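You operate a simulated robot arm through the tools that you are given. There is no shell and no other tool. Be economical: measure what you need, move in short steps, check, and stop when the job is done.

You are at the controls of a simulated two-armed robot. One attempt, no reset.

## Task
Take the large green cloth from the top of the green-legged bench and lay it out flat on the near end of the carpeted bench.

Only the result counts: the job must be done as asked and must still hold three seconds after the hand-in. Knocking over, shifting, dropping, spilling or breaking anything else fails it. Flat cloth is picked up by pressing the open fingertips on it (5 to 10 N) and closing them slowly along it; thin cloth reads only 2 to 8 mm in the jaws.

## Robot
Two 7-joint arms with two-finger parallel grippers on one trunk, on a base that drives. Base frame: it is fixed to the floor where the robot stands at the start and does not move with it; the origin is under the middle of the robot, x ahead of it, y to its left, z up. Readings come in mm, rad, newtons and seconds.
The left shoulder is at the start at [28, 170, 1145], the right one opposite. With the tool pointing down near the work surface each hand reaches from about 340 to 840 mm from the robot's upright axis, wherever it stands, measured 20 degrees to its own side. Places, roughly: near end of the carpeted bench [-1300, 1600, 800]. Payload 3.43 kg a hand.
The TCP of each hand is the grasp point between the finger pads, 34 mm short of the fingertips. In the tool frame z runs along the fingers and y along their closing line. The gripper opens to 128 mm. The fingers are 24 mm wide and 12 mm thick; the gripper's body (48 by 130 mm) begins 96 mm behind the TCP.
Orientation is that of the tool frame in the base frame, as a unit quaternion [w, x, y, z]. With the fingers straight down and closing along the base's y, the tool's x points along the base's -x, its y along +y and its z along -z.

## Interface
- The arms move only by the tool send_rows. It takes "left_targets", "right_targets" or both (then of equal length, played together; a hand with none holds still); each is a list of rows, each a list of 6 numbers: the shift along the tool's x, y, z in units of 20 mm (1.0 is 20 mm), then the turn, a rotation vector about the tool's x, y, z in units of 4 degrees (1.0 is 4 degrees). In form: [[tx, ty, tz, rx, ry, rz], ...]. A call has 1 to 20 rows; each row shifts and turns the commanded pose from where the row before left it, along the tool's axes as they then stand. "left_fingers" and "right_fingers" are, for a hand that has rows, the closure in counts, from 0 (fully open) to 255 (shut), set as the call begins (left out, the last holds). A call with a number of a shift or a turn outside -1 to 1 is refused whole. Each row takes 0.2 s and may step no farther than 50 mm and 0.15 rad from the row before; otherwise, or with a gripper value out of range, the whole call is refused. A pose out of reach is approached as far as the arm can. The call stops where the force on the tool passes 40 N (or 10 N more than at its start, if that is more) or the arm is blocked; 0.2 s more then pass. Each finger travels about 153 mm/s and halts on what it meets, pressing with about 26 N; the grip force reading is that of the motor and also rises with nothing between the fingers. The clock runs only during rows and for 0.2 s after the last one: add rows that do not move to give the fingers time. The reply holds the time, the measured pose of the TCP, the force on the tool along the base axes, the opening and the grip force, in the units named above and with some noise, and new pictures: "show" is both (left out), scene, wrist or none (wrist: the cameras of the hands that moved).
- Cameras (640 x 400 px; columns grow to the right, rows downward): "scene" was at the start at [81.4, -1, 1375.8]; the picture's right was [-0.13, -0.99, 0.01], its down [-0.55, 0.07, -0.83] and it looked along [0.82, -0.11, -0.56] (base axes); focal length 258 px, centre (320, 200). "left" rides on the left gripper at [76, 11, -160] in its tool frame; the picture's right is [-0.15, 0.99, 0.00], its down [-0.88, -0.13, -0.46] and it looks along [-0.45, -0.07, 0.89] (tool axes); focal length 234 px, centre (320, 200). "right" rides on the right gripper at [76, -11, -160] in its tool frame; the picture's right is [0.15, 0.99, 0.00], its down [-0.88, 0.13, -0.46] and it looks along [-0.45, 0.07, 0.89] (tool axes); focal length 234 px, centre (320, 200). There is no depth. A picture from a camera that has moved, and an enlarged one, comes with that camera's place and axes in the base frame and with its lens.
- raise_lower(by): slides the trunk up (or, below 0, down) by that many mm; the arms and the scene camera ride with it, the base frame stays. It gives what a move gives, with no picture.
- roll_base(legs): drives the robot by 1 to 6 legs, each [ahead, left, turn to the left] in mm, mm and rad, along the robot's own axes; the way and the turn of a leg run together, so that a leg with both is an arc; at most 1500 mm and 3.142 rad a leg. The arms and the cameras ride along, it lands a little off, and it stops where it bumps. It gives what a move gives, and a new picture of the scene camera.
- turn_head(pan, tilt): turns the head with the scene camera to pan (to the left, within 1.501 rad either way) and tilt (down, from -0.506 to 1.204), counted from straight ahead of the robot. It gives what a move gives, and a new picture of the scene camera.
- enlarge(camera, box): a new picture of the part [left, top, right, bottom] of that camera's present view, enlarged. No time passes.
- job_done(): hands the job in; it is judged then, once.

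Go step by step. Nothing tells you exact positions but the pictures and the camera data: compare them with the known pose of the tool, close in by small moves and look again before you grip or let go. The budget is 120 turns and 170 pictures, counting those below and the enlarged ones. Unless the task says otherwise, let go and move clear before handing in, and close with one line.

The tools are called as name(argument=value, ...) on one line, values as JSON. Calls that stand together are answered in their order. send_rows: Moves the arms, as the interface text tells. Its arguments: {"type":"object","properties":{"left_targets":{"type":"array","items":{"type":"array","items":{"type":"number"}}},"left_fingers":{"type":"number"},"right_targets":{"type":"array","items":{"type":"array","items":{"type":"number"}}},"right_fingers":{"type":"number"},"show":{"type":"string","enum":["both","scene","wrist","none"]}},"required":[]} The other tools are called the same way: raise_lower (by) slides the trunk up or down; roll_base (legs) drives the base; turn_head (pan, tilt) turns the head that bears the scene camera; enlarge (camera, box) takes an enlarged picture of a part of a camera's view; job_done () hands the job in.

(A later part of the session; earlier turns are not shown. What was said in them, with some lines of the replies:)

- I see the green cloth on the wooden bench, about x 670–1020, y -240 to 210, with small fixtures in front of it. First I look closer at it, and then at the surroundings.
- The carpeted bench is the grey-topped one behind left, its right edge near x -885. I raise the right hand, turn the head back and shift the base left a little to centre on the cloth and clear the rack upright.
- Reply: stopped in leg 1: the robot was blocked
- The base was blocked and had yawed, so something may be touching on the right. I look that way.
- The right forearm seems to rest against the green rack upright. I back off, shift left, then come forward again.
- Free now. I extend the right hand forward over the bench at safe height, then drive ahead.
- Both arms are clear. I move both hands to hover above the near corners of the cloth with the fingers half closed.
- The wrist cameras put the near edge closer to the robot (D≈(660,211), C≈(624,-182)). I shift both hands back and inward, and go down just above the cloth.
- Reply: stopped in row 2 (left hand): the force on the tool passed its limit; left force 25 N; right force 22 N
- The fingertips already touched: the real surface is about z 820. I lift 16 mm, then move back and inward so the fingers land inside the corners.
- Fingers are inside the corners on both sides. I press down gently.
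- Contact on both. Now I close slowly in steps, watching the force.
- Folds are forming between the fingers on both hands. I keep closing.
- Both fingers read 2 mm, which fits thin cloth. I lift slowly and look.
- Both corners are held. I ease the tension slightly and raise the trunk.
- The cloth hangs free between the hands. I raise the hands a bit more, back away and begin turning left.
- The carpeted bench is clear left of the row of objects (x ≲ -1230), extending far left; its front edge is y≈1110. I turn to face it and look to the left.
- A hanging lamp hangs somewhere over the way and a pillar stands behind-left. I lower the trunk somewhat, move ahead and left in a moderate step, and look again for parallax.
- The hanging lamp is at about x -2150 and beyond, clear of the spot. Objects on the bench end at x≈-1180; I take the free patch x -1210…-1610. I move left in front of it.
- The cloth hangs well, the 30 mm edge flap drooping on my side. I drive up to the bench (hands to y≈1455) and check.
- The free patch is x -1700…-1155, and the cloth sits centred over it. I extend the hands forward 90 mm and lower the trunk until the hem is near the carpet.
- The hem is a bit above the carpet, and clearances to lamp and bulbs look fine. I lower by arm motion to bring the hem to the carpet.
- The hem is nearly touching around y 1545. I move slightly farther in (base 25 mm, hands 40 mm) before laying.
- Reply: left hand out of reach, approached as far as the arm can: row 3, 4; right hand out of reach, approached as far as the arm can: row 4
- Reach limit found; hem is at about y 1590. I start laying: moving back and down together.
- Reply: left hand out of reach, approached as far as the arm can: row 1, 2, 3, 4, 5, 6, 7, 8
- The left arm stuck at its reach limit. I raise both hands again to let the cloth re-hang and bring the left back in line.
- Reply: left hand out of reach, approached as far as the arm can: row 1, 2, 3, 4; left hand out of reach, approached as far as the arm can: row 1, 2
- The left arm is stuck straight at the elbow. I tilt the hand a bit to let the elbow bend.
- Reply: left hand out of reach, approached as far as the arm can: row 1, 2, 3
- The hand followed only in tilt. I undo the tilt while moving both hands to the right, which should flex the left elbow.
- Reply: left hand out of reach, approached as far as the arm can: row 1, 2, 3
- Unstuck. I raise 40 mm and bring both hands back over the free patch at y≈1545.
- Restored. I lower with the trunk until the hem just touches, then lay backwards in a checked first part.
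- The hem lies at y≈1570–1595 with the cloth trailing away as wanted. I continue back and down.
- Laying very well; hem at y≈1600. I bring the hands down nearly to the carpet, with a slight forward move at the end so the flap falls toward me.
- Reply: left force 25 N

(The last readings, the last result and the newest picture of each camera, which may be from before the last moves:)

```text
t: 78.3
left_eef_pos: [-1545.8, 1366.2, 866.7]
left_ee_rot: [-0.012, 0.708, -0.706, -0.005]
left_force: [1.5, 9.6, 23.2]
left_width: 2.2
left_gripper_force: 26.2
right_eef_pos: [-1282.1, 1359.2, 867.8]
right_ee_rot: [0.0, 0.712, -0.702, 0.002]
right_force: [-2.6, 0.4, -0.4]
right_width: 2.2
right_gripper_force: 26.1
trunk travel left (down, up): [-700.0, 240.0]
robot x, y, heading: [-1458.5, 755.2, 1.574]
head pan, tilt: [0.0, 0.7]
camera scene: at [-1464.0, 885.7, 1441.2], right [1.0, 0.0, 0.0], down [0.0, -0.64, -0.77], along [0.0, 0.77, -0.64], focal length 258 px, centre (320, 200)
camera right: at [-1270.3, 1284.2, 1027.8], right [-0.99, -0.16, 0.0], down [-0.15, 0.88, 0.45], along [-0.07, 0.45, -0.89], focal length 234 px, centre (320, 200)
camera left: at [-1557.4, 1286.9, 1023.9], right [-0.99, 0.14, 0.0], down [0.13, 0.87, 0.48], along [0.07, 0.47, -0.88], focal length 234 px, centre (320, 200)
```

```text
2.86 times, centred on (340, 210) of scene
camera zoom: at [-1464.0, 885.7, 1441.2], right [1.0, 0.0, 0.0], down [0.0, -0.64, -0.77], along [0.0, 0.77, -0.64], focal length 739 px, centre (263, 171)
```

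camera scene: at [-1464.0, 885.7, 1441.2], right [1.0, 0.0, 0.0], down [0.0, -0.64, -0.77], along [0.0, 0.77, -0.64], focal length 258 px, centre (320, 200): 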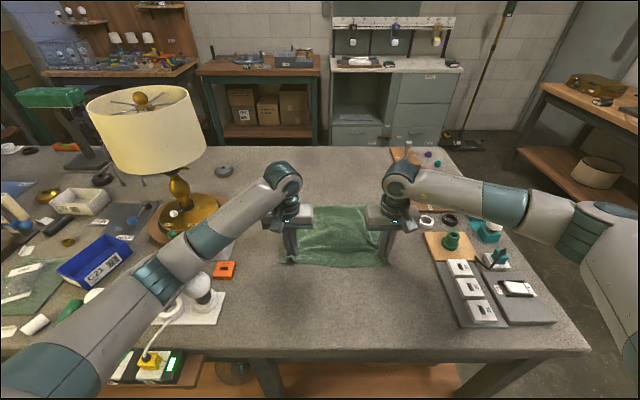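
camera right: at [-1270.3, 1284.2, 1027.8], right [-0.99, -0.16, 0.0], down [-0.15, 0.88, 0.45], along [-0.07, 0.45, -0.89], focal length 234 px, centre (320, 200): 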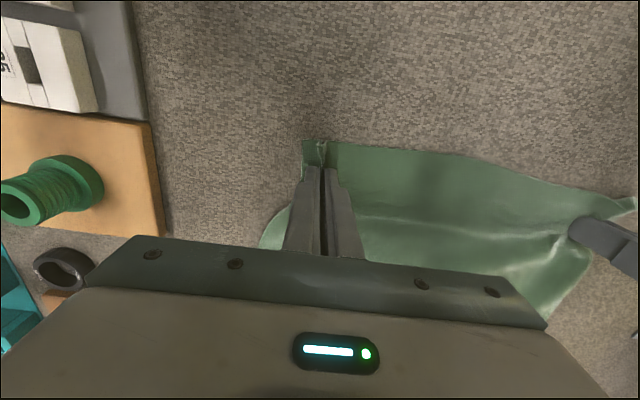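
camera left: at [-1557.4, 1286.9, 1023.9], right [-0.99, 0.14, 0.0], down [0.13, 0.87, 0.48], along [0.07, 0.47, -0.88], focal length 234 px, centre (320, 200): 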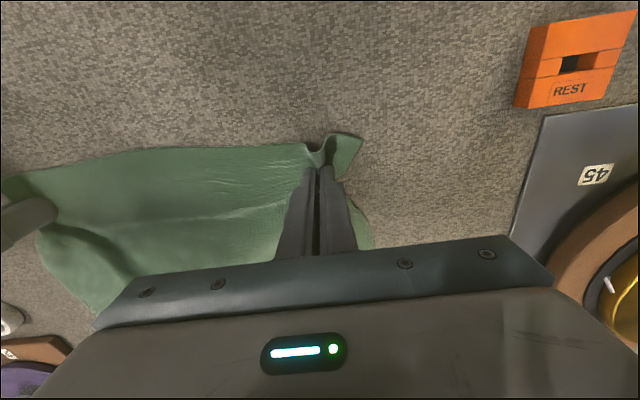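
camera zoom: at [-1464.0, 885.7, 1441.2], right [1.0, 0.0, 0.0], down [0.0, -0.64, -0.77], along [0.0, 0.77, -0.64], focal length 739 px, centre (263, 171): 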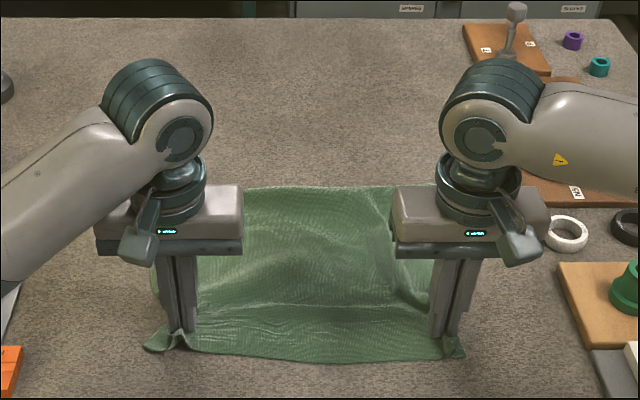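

The left hand reads 23 N, so it has contact; I check it's the carpet and not the elbow near the bulbs.

enlarge(camera="scene", box=[80, 180, 300, 400])

send_rows(left_targets=[[0, 0, -0.15, 0, 0, 0], [0, 0, 0, 0, 0, 0]], show="none")

```text
1.82 times, centred on (190, 290) of scene
camera zoom: at [-1464.0, 885.7, 1441.2], right [1.0, 0.0, 0.0], down [0.0, -0.64, -0.77], along [0.0, 0.77, -0.64], focal length 470 px, centre (556, 36)
```

zoom: 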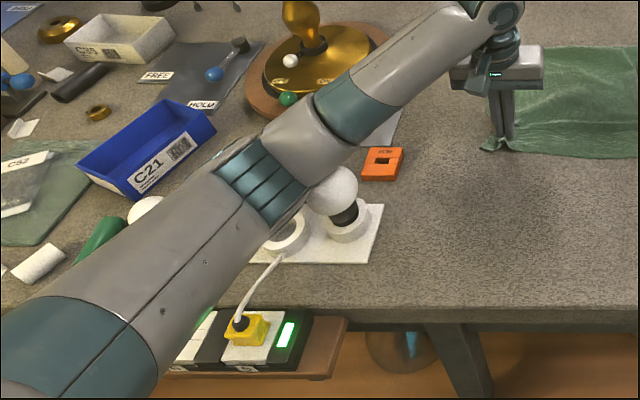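

```text
t: 78.9
left_eef_pos: [-1544.1, 1364.1, 865.8]
left_ee_rot: [0.009, -0.707, 0.707, 0.005]
left_force: [1.7, 2.3, 5.5]
left_width: 2.2
left_gripper_force: 25.6
right_eef_pos: [-1282.3, 1359.1, 868.6]
right_ee_rot: [-0.001, 0.712, -0.702, 0.004]
right_force: [-2.7, -0.5, 0.2]
right_width: 2.2
right_gripper_force: 26.1
trunk travel left (down, up): [-700.0, 240.0]
robot x, y, heading: [-1463.3, 756.2, 1.575]
head pan, tilt: [0.0, 0.7]
```

Carpet contact it is (surface ≈831), elbow clear. I bring the right hand to light contact and open both slowly so the pinch folds spread out again.

send_rows(right_targets=[[0, 0, 0.1, 0, 0, 0], [0, 0, 0.1, 0, 0, 0], [0, 0, 0, 0, 0, 0]], show="none")

send_rows(right_targets=[[0, 0, 0, 0, 0, 0], [0, 0, 0, 0, 0, 0]], left_targets=[[0, 0, 0, 0, 0, 0], [0, 0, 0, 0, 0, 0]], right_fingers=235, left_fingers=235, show="wrist")

```text
t: 79.7
left_eef_pos: [-1544.0, 1363.2, 867.7]
left_ee_rot: [0.011, -0.706, 0.708, 0.005]
left_force: [2.8, 0.4, 1.1]
left_width: 2.2
left_gripper_force: 26.7
right_eef_pos: [-1281.4, 1358.0, 865.2]
right_ee_rot: [-0.001, 0.712, -0.702, 0.002]
right_force: [-1.3, -0.6, 12.6]
right_width: 2.3
right_gripper_force: 25.7
trunk travel left (down, up): [-700.0, 240.0]
robot x, y, heading: [-1461.3, 756.0, 1.57]
head pan, tilt: [0.0, 0.7]
```

```text
t: 80.3
left_eef_pos: [-1544.5, 1364.4, 867.4]
left_ee_rot: [0.009, -0.707, 0.707, 0.005]
left_force: [-0.1, 0.3, 0.0]
left_width: 10.1
left_gripper_force: 0.1
right_eef_pos: [-1283.3, 1358.3, 864.9]
right_ee_rot: [-0.001, 0.711, -0.703, 0.001]
right_force: [-7.1, 0.6, 17.5]
right_width: 6.1
right_gripper_force: 0.0
trunk travel left (down, up): [-700.0, 240.0]
robot x, y, heading: [-1463.4, 756.1, 1.566]
head pan, tilt: [0.0, 0.7]
camera right: at [-1271.5, 1282.9, 1025.9], right [-0.99, -0.16, 0.0], down [-0.14, 0.88, 0.46], along [-0.07, 0.45, -0.89], focal length 234 px, centre (320, 200)
camera left: at [-1557.4, 1284.9, 1026.6], right [-0.99, 0.15, 0.0], down [0.13, 0.87, 0.48], along [0.07, 0.47, -0.88], focal length 234 px, centre (320, 200)
```

right: 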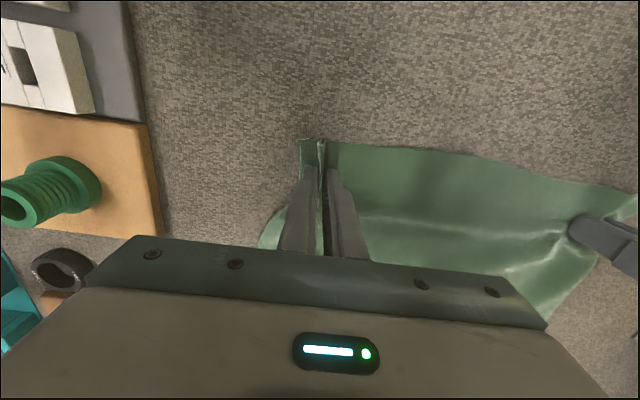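
left: 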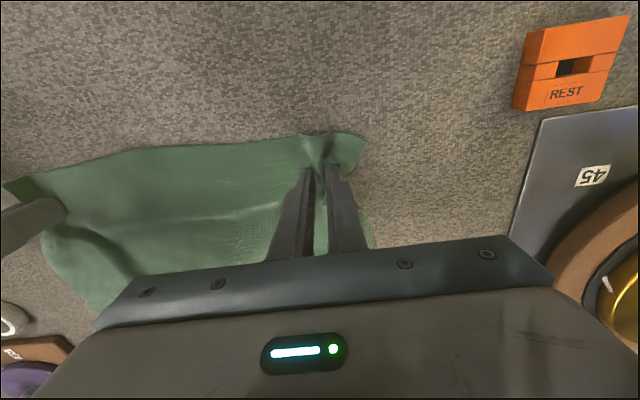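

send_rows(right_targets=[[0, 0, -0.06, 0, 0, 0], [0, 0, 0, 0, 0, 0]], left_targets=[[0, 0, 0.1, 0, 0, 0], [0, 0, 0, 0, 0, 0]], right_fingers=222, left_fingers=225, show="none")

send_rows(right_targets=[[0, 0, 0, 0, 0, 0], [0, 0, 0, 0, 0, 0]], left_targets=[[0, 0, 0, 0, 0, 0], [0, 0, 0, 0, 0, 0]], right_fingers=205, left_fingers=205, show="none")

send_rows(right_targets=[[0, 0, 0, 0, 0, 0], [0, 0, 0, 0, 0, 0]], left_targets=[[0, 0, 0, 0, 0, 0], [0, 0, 0, 0, 0, 0]], right_fingers=185, left_fingers=185, show="none")

send_rows(right_targets=[[0, 0, 0, 0, 0, 0], [0, 0, 0, 0, 0, 0]], left_targets=[[0, 0, 0, 0, 0, 0], [0, 0, 0, 0, 0, 0]], right_fingers=165, left_fingers=165, show="wrist")

```text
t: 80.9
left_eef_pos: [-1546.5, 1364.8, 866.7]
left_ee_rot: [-0.01, 0.707, -0.707, -0.006]
left_force: [0.3, 1.3, 3.3]
left_width: 14.9
left_gripper_force: 0.1
right_eef_pos: [-1282.5, 1358.4, 866.4]
right_ee_rot: [-0.002, 0.712, -0.702, 0.003]
right_force: [-3.6, 1.1, 8.2]
right_width: 14.4
right_gripper_force: 0.1
trunk travel left (down, up): [-700.0, 240.0]
robot x, y, heading: [-1461.4, 758.7, 1.568]
head pan, tilt: [0.0, 0.7]
```

```text
t: 81.5
left_eef_pos: [-1544.2, 1363.4, 866.5]
left_ee_rot: [0.01, -0.707, 0.707, 0.006]
left_force: [-0.4, 3.7, 9.2]
left_width: 25.2
left_gripper_force: 0.0
right_eef_pos: [-1281.7, 1356.8, 865.7]
right_ee_rot: [-0.002, 0.712, -0.702, 0.002]
right_force: [-2.1, 0.1, 3.0]
right_width: 24.3
right_gripper_force: 0.1
trunk travel left (down, up): [-700.0, 240.0]
robot x, y, heading: [-1459.2, 757.2, 1.569]
head pan, tilt: [0.0, 0.7]
```

```text
t: 82.1
left_eef_pos: [-1543.3, 1361.9, 866.3]
left_ee_rot: [0.01, -0.706, 0.708, 0.006]
left_force: [2.6, 2.3, 5.6]
left_width: 33.9
left_gripper_force: 0.2
right_eef_pos: [-1281.2, 1356.6, 865.4]
right_ee_rot: [-0.001, 0.712, -0.702, 0.002]
right_force: [0.1, 0.1, 1.0]
right_width: 34.6
right_gripper_force: 0.2
trunk travel left (down, up): [-700.0, 240.0]
robot x, y, heading: [-1460.4, 756.7, 1.565]
head pan, tilt: [0.0, 0.7]
```

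```text
t: 82.7
left_eef_pos: [-1543.5, 1363.0, 866.2]
left_ee_rot: [0.01, -0.706, 0.708, 0.006]
left_force: [1.4, 0.2, 2.1]
left_width: 44.6
left_gripper_force: 0.1
right_eef_pos: [-1280.7, 1358.0, 866.9]
right_ee_rot: [-0.002, 0.712, -0.702, 0.002]
right_force: [0.6, 0.4, 0.6]
right_width: 45.0
right_gripper_force: 0.2
trunk travel left (down, up): [-700.0, 240.0]
robot x, y, heading: [-1461.8, 757.3, 1.572]
head pan, tilt: [0.0, 0.7]
camera right: at [-1269.6, 1281.2, 1026.8], right [-0.99, -0.16, 0.0], down [-0.14, 0.88, 0.45], along [-0.07, 0.45, -0.89], focal length 234 px, centre (320, 200)
camera left: at [-1555.6, 1283.3, 1025.0], right [-0.99, 0.15, 0.0], down [0.13, 0.87, 0.48], along [0.07, 0.47, -0.88], focal length 234 px, centre (320, 200)
```

right: 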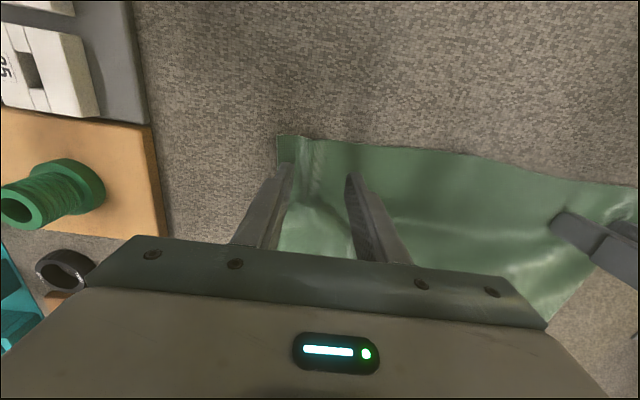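
left: 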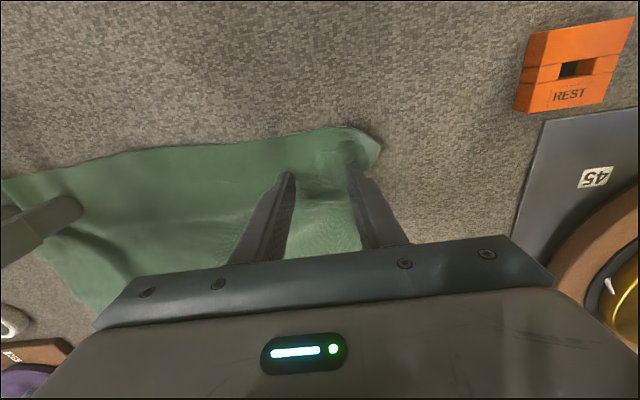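

The folds have spread out nicely. I lift both hands clear and inspect.

send_rows(right_targets=[[0, 0, -0.5, 0, 0, 0], [0, 0, -1, 0, 0, 0], [0, 0, -1, 0, 0, 0], [0, 0, -1, 0, 0, 0], [0, 0, -1, 0, 0, 0], [0, 0, -1, 0, 0, 0], [0, 0, -1, 0, 0, 0], [0, 0, -1, 0, 0, 0], [0, 0, -1, 0, 0, 0], [0, 0, -1, 0, 0, 0]], left_targets=[[0, 0, -0.5, 0, 0, 0], [0, 0, -1, 0, 0, 0], [0, 0, -1, 0, 0, 0], [0, 0, -1, 0, 0, 0], [0, 0, -1, 0, 0, 0], [0, 0, -1, 0, 0, 0], [0, 0, -1, 0, 0, 0], [0, 0, -1, 0, 0, 0], [0, 0, -1, 0, 0, 0], [0, 0, -1, 0, 0, 0]], show="both")

enlarge(camera="scene", box=[240, 150, 440, 290])

```text
t: 84.9
left_eef_pos: [-1540.9, 1364.8, 1053.6]
left_ee_rot: [0.007, -0.707, 0.708, 0.005]
left_force: [-1.0, 0.2, 0.6]
left_width: 45.1
left_gripper_force: 0.1
right_eef_pos: [-1279.5, 1364.5, 1052.6]
right_ee_rot: [0.002, 0.713, -0.702, 0.004]
right_force: [0.5, 0.8, -0.5]
right_width: 45.1
right_gripper_force: 0.0
trunk travel left (down, up): [-700.0, 240.0]
robot x, y, heading: [-1458.6, 760.3, 1.567]
head pan, tilt: [0.0, 0.7]
camera scene: at [-1460.9, 891.3, 1440.5], right [1.0, 0.0, 0.0], down [0.0, -0.64, -0.77], along [0.0, 0.77, -0.64], focal length 258 px, centre (320, 200)
camera right: at [-1268.6, 1289.3, 1212.2], right [-0.99, -0.16, 0.0], down [-0.14, 0.88, 0.45], along [-0.07, 0.44, -0.89], focal length 234 px, centre (320, 200)
camera left: at [-1554.3, 1287.5, 1211.9], right [-0.99, 0.15, 0.0], down [0.13, 0.87, 0.47], along [0.07, 0.46, -0.88], focal length 234 px, centre (320, 200)
```

scene: 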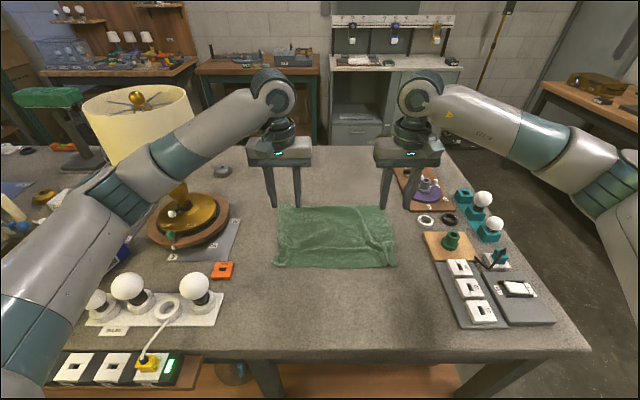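
right: 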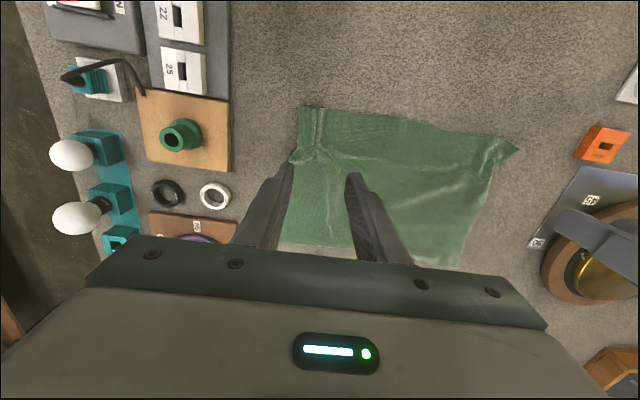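
left: 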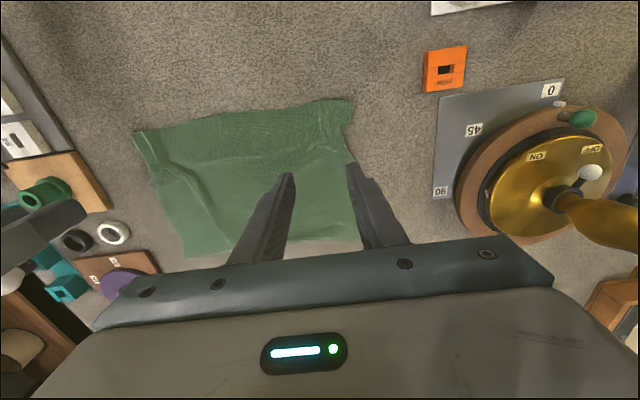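

```text
2.86 times, centred on (340, 220) of scene
camera zoom: at [-1460.9, 891.3, 1440.5], right [1.0, 0.0, 0.0], down [0.0, -0.64, -0.77], along [0.0, 0.77, -0.64], focal length 739 px, centre (263, 143)
```

zoom: 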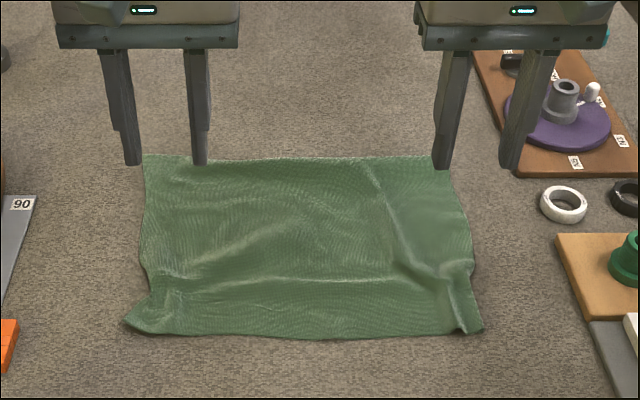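

The cloth is well laid, about 354–383 × 262 mm, with a fold at the right near corner. I smooth it: close the right fingers, press on the corner strip and drag it outward.

send_rows(right_targets=[[0.4, -0.65, 1, 0, 0, 0], [0.4, -0.65, 1, 0, 0, 0], [0, 0, 1, 0, 0, 0], [0, 0, 1, 0, 0, 0], [0, 0, 1, 0, 0, 0], [0, 0, 1, 0, 0, 0], [0, 0, 1, 0, 0, 0], [0, 0, 1, 0, 0, 0], [0, 0, 0.5, 0, 0, 0], [0, 0, 0, 0, 0, 0]], right_fingers=255, show="wrist")

enlarge(camera="scene", box=[300, 180, 440, 290])

```text
t: 87.1
left_eef_pos: [-1541.9, 1366.5, 1052.1]
left_ee_rot: [0.007, -0.707, 0.707, 0.004]
left_force: [-0.6, 0.1, -0.7]
left_width: 45.3
left_gripper_force: 0.1
right_eef_pos: [-1253.5, 1347.7, 880.5]
right_ee_rot: [0.003, 0.712, -0.702, 0.004]
right_force: [0.1, -0.1, 0.2]
right_width: 0.2
right_gripper_force: 26.5
trunk travel left (down, up): [-700.0, 240.0]
robot x, y, heading: [-1460.1, 760.7, 1.572]
head pan, tilt: [0.0, 0.7]
camera right: at [-1241.3, 1272.9, 1042.3], right [-0.99, -0.16, 0.0], down [-0.14, 0.88, 0.45], along [-0.07, 0.44, -0.89], focal length 234 px, centre (320, 200)
```

right: 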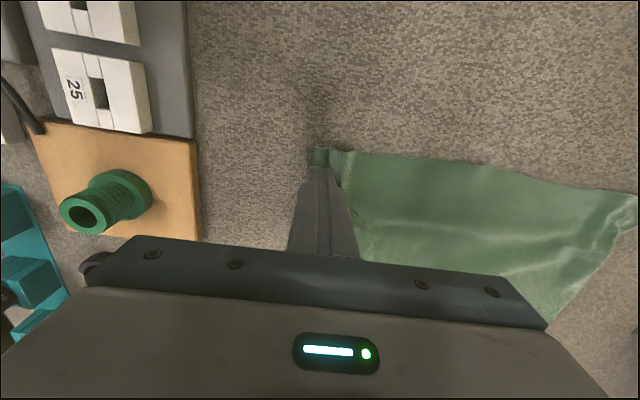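

```text
3.64 times, centred on (370, 235) of scene
camera zoom: at [-1461.0, 891.8, 1440.6], right [1.0, 0.0, 0.0], down [0.0, -0.64, -0.76], along [0.0, 0.76, -0.64], focal length 940 px, centre (138, 73)
```

zoom: 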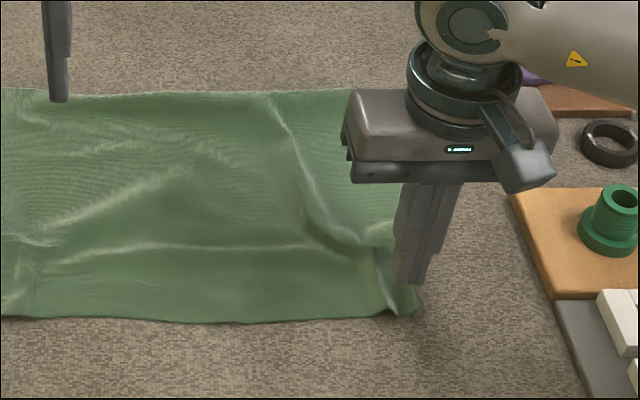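

send_rows(right_targets=[[0, 0.15, 0.35, 0, 0, 0], [0, 0, 0.35, 0, 0, 0], [0, 0, 0.08, 0, 0, 0], [0, 0, 0, 0, 0, 0]], show="none")

```text
t: 88.1
left_eef_pos: [-1542.7, 1367.5, 1052.9]
left_ee_rot: [0.007, -0.707, 0.707, 0.004]
left_force: [-1.0, -0.7, 0.4]
left_width: 45.0
left_gripper_force: 0.0
right_eef_pos: [-1256.2, 1347.0, 866.7]
right_ee_rot: [0.002, 0.712, -0.702, 0.003]
right_force: [0.3, 0.2, 2.7]
right_width: 0.0
right_gripper_force: 26.0
trunk travel left (down, up): [-700.0, 240.0]
robot x, y, heading: [-1460.1, 757.5, 1.571]
head pan, tilt: [0.0, 0.7]
```

send_rows(right_targets=[[0, 0, 0.06, 0, 0, 0], [0, -0.25, 0, 0, 0, 0], [0.05, -0.3, 0, 0, 0, 0], [0.05, -0.3, 0, 0, 0, 0], [0.05, -0.3, 0, 0, 0, 0], [0.05, -0.3, 0, 0, 0, 0], [0, 0, 0, 0, 0, 0]], show="none")

enlarge(camera="scene", box=[260, 180, 440, 290])

```text
t: 89.7
left_eef_pos: [-1543.6, 1365.7, 1052.7]
left_ee_rot: [0.007, -0.707, 0.708, 0.003]
left_force: [0.0, -0.8, -0.5]
left_width: 45.4
left_gripper_force: 0.0
right_eef_pos: [-1228.2, 1343.0, 866.2]
right_ee_rot: [0.003, 0.712, -0.703, 0.003]
right_force: [-5.8, 1.8, 13.7]
right_width: 0.0
right_gripper_force: 26.1
trunk travel left (down, up): [-700.0, 240.0]
robot x, y, heading: [-1462.4, 755.1, 1.569]
head pan, tilt: [0.0, 0.7]
```

```text
3.56 times, centred on (350, 235) of scene
camera zoom: at [-1462.6, 890.6, 1440.8], right [1.0, 0.0, 0.0], down [0.0, -0.64, -0.77], along [0.0, 0.77, -0.64], focal length 919 px, centre (213, 76)
```

zoom: 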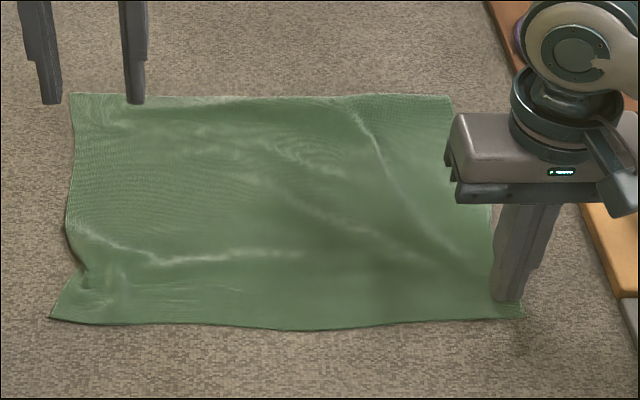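

The right corner is now smooth. I lift it and do the same, gently, at the left near corner.

send_rows(right_targets=[[0, 0, -0.5, 0, 0, 0], [0, 0, -1, 0, 0, 0], [0, 0, -1, 0, 0, 0], [0, 0, -1, 0, 0, 0], [0, 0, -1, 0, 0, 0], [0, 0, -1, 0, 0, 0], [0, 0, -1, 0, 0, 0], [0, 0, -1, 0, 0, 0], [0, 0, -1, 0, 0, 0], [0, 0, 0, 0, 0, 0]], left_targets=[[0.3, 0.7, 1, 0, 0, 0], [0.25, 0.7, 1, 0, 0, 0], [0, 0, 1, 0, 0, 0], [0, 0, 1, 0, 0, 0], [0, 0, 1, 0, 0, 0], [0, 0, 1, 0, 0, 0], [0, 0, 1, 0, 0, 0], [0, 0, 1, 0, 0, 0], [0, 0, 0.7, 0, 0, 0], [0, 0, 0.4, 0, 0, 0]], left_fingers=255, show="none")

enlarge(camera="scene", box=[240, 180, 420, 290])

```text
t: 91.9
left_eef_pos: [-1568.9, 1357.6, 869.1]
left_ee_rot: [0.007, -0.706, 0.708, 0.003]
left_force: [-0.6, -0.4, 0.1]
left_width: 0.1
left_gripper_force: 25.8
right_eef_pos: [-1226.8, 1345.7, 1033.5]
right_ee_rot: [0.002, 0.712, -0.702, 0.004]
right_force: [-1.0, -0.7, -0.3]
right_width: 0.0
right_gripper_force: 26.1
trunk travel left (down, up): [-700.0, 240.0]
robot x, y, heading: [-1458.0, 752.4, 1.569]
head pan, tilt: [0.0, 0.7]
```

```text
3.56 times, centred on (330, 235) of scene
camera zoom: at [-1460.8, 892.0, 1440.6], right [1.0, 0.0, 0.0], down [0.0, -0.64, -0.76], along [0.0, 0.76, -0.64], focal length 919 px, centre (284, 76)
```

zoom: 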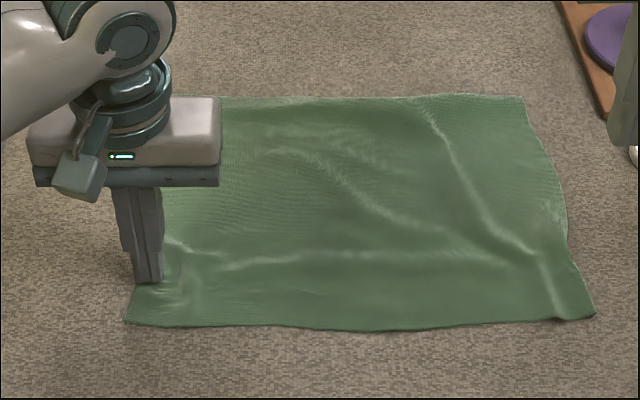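

send_rows(left_targets=[[0.2, 0, 0.12, 0, 0, 0], [0, 0, 0.12, 0, 0, 0], [0.15, 0.2, 0.03, 0, 0, 0], [0.15, 0.25, 0, 0, 0, 0], [0.15, 0.25, 0, 0, 0, 0], [0.1, 0.2, 0, 0, 0, 0], [0, 0, 0, 0, 0, 0]], show="none")

enlarge(camera="scene", box=[240, 180, 420, 290])

```text
t: 93.5
left_eef_pos: [-1584.9, 1342.5, 865.2]
left_ee_rot: [0.007, -0.707, 0.708, 0.004]
left_force: [6.2, 2.9, 15.6]
left_width: 0.0
left_gripper_force: 26.5
right_eef_pos: [-1226.8, 1344.7, 1034.6]
right_ee_rot: [0.002, 0.712, -0.702, 0.003]
right_force: [0.3, 0.0, 0.2]
right_width: 0.1
right_gripper_force: 26.4
trunk travel left (down, up): [-700.0, 240.0]
robot x, y, heading: [-1461.6, 756.9, 1.571]
head pan, tilt: [0.0, 0.7]
```

```text
3.56 times, centred on (330, 235) of scene
camera zoom: at [-1459.5, 890.5, 1440.8], right [1.0, 0.0, 0.0], down [0.0, -0.64, -0.77], along [0.0, 0.77, -0.64], focal length 919 px, centre (284, 76)
```

zoom: 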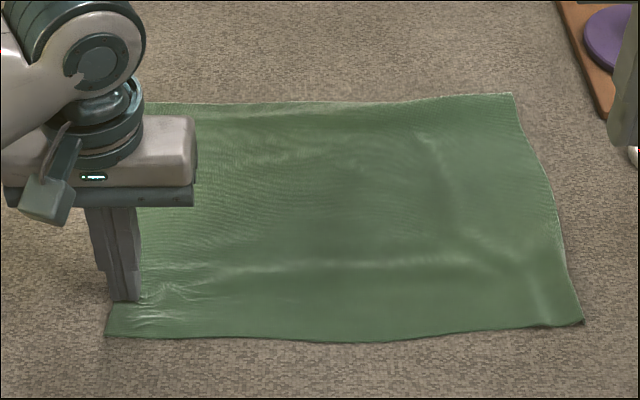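

Now it lies smooth. I lift the left hand clear.

send_rows(left_targets=[[0, 0, -0.4, 0, 0, 0], [0, 0, -1, 0, 0, 0], [0, 0, -1, 0, 0, 0], [0, 0, -1, 0, 0, 0], [0, 0, -1, 0, 0, 0], [0, 0, -1, 0, 0, 0], [0, 0, -1, 0, 0, 0], [0, 0, -1, 0, 0, 0], [0, 0, -1, 0, 0, 0], [0, 0, -1, 0, 0, 0], [0, 0, 0, 0, 0, 0]], show="scene")

enlarge(camera="scene", box=[240, 180, 420, 290])

```text
t: 95.9
left_eef_pos: [-1588.0, 1339.7, 1051.8]
left_ee_rot: [0.007, -0.706, 0.708, 0.003]
left_force: [0.8, 0.0, 1.4]
left_width: 0.3
left_gripper_force: 25.6
right_eef_pos: [-1227.8, 1345.5, 1034.1]
right_ee_rot: [0.002, 0.712, -0.702, 0.004]
right_force: [-0.6, 0.2, 0.7]
right_width: 0.0
right_gripper_force: 26.2
trunk travel left (down, up): [-700.0, 240.0]
robot x, y, heading: [-1459.7, 755.7, 1.572]
head pan, tilt: [0.0, 0.7]
camera scene: at [-1461.2, 892.1, 1440.5], right [1.0, 0.0, 0.0], down [0.0, -0.64, -0.76], along [0.0, 0.76, -0.64], focal length 258 px, centre (320, 200)
```

scene: 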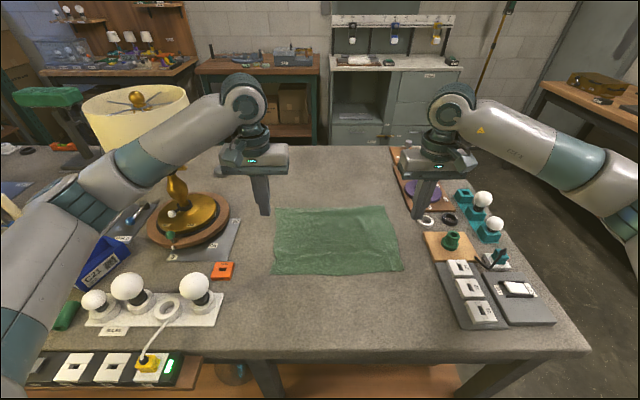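

```text
3.56 times, centred on (330, 235) of scene
camera zoom: at [-1461.2, 892.1, 1440.5], right [1.0, 0.0, 0.0], down [0.0, -0.64, -0.76], along [0.0, 0.76, -0.64], focal length 919 px, centre (284, 76)
```

zoom: 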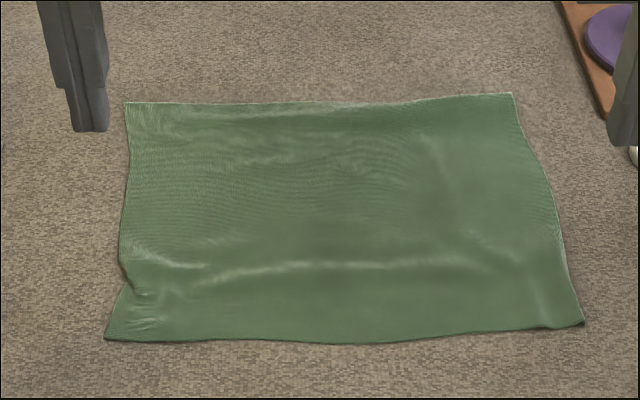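

The green cloth lies flat on the clear patch of the carpeted bench. Both hands are empty and clear above it, and nothing else looks moved.

job_done()

```text
The job is handed in.
```

The job is handed in. The large green cloth lies flat on the near end of the carpeted bench, centred at about [-1415, 1450], with only slight creases left. Nothing else on either bench looked moved in the pictures.
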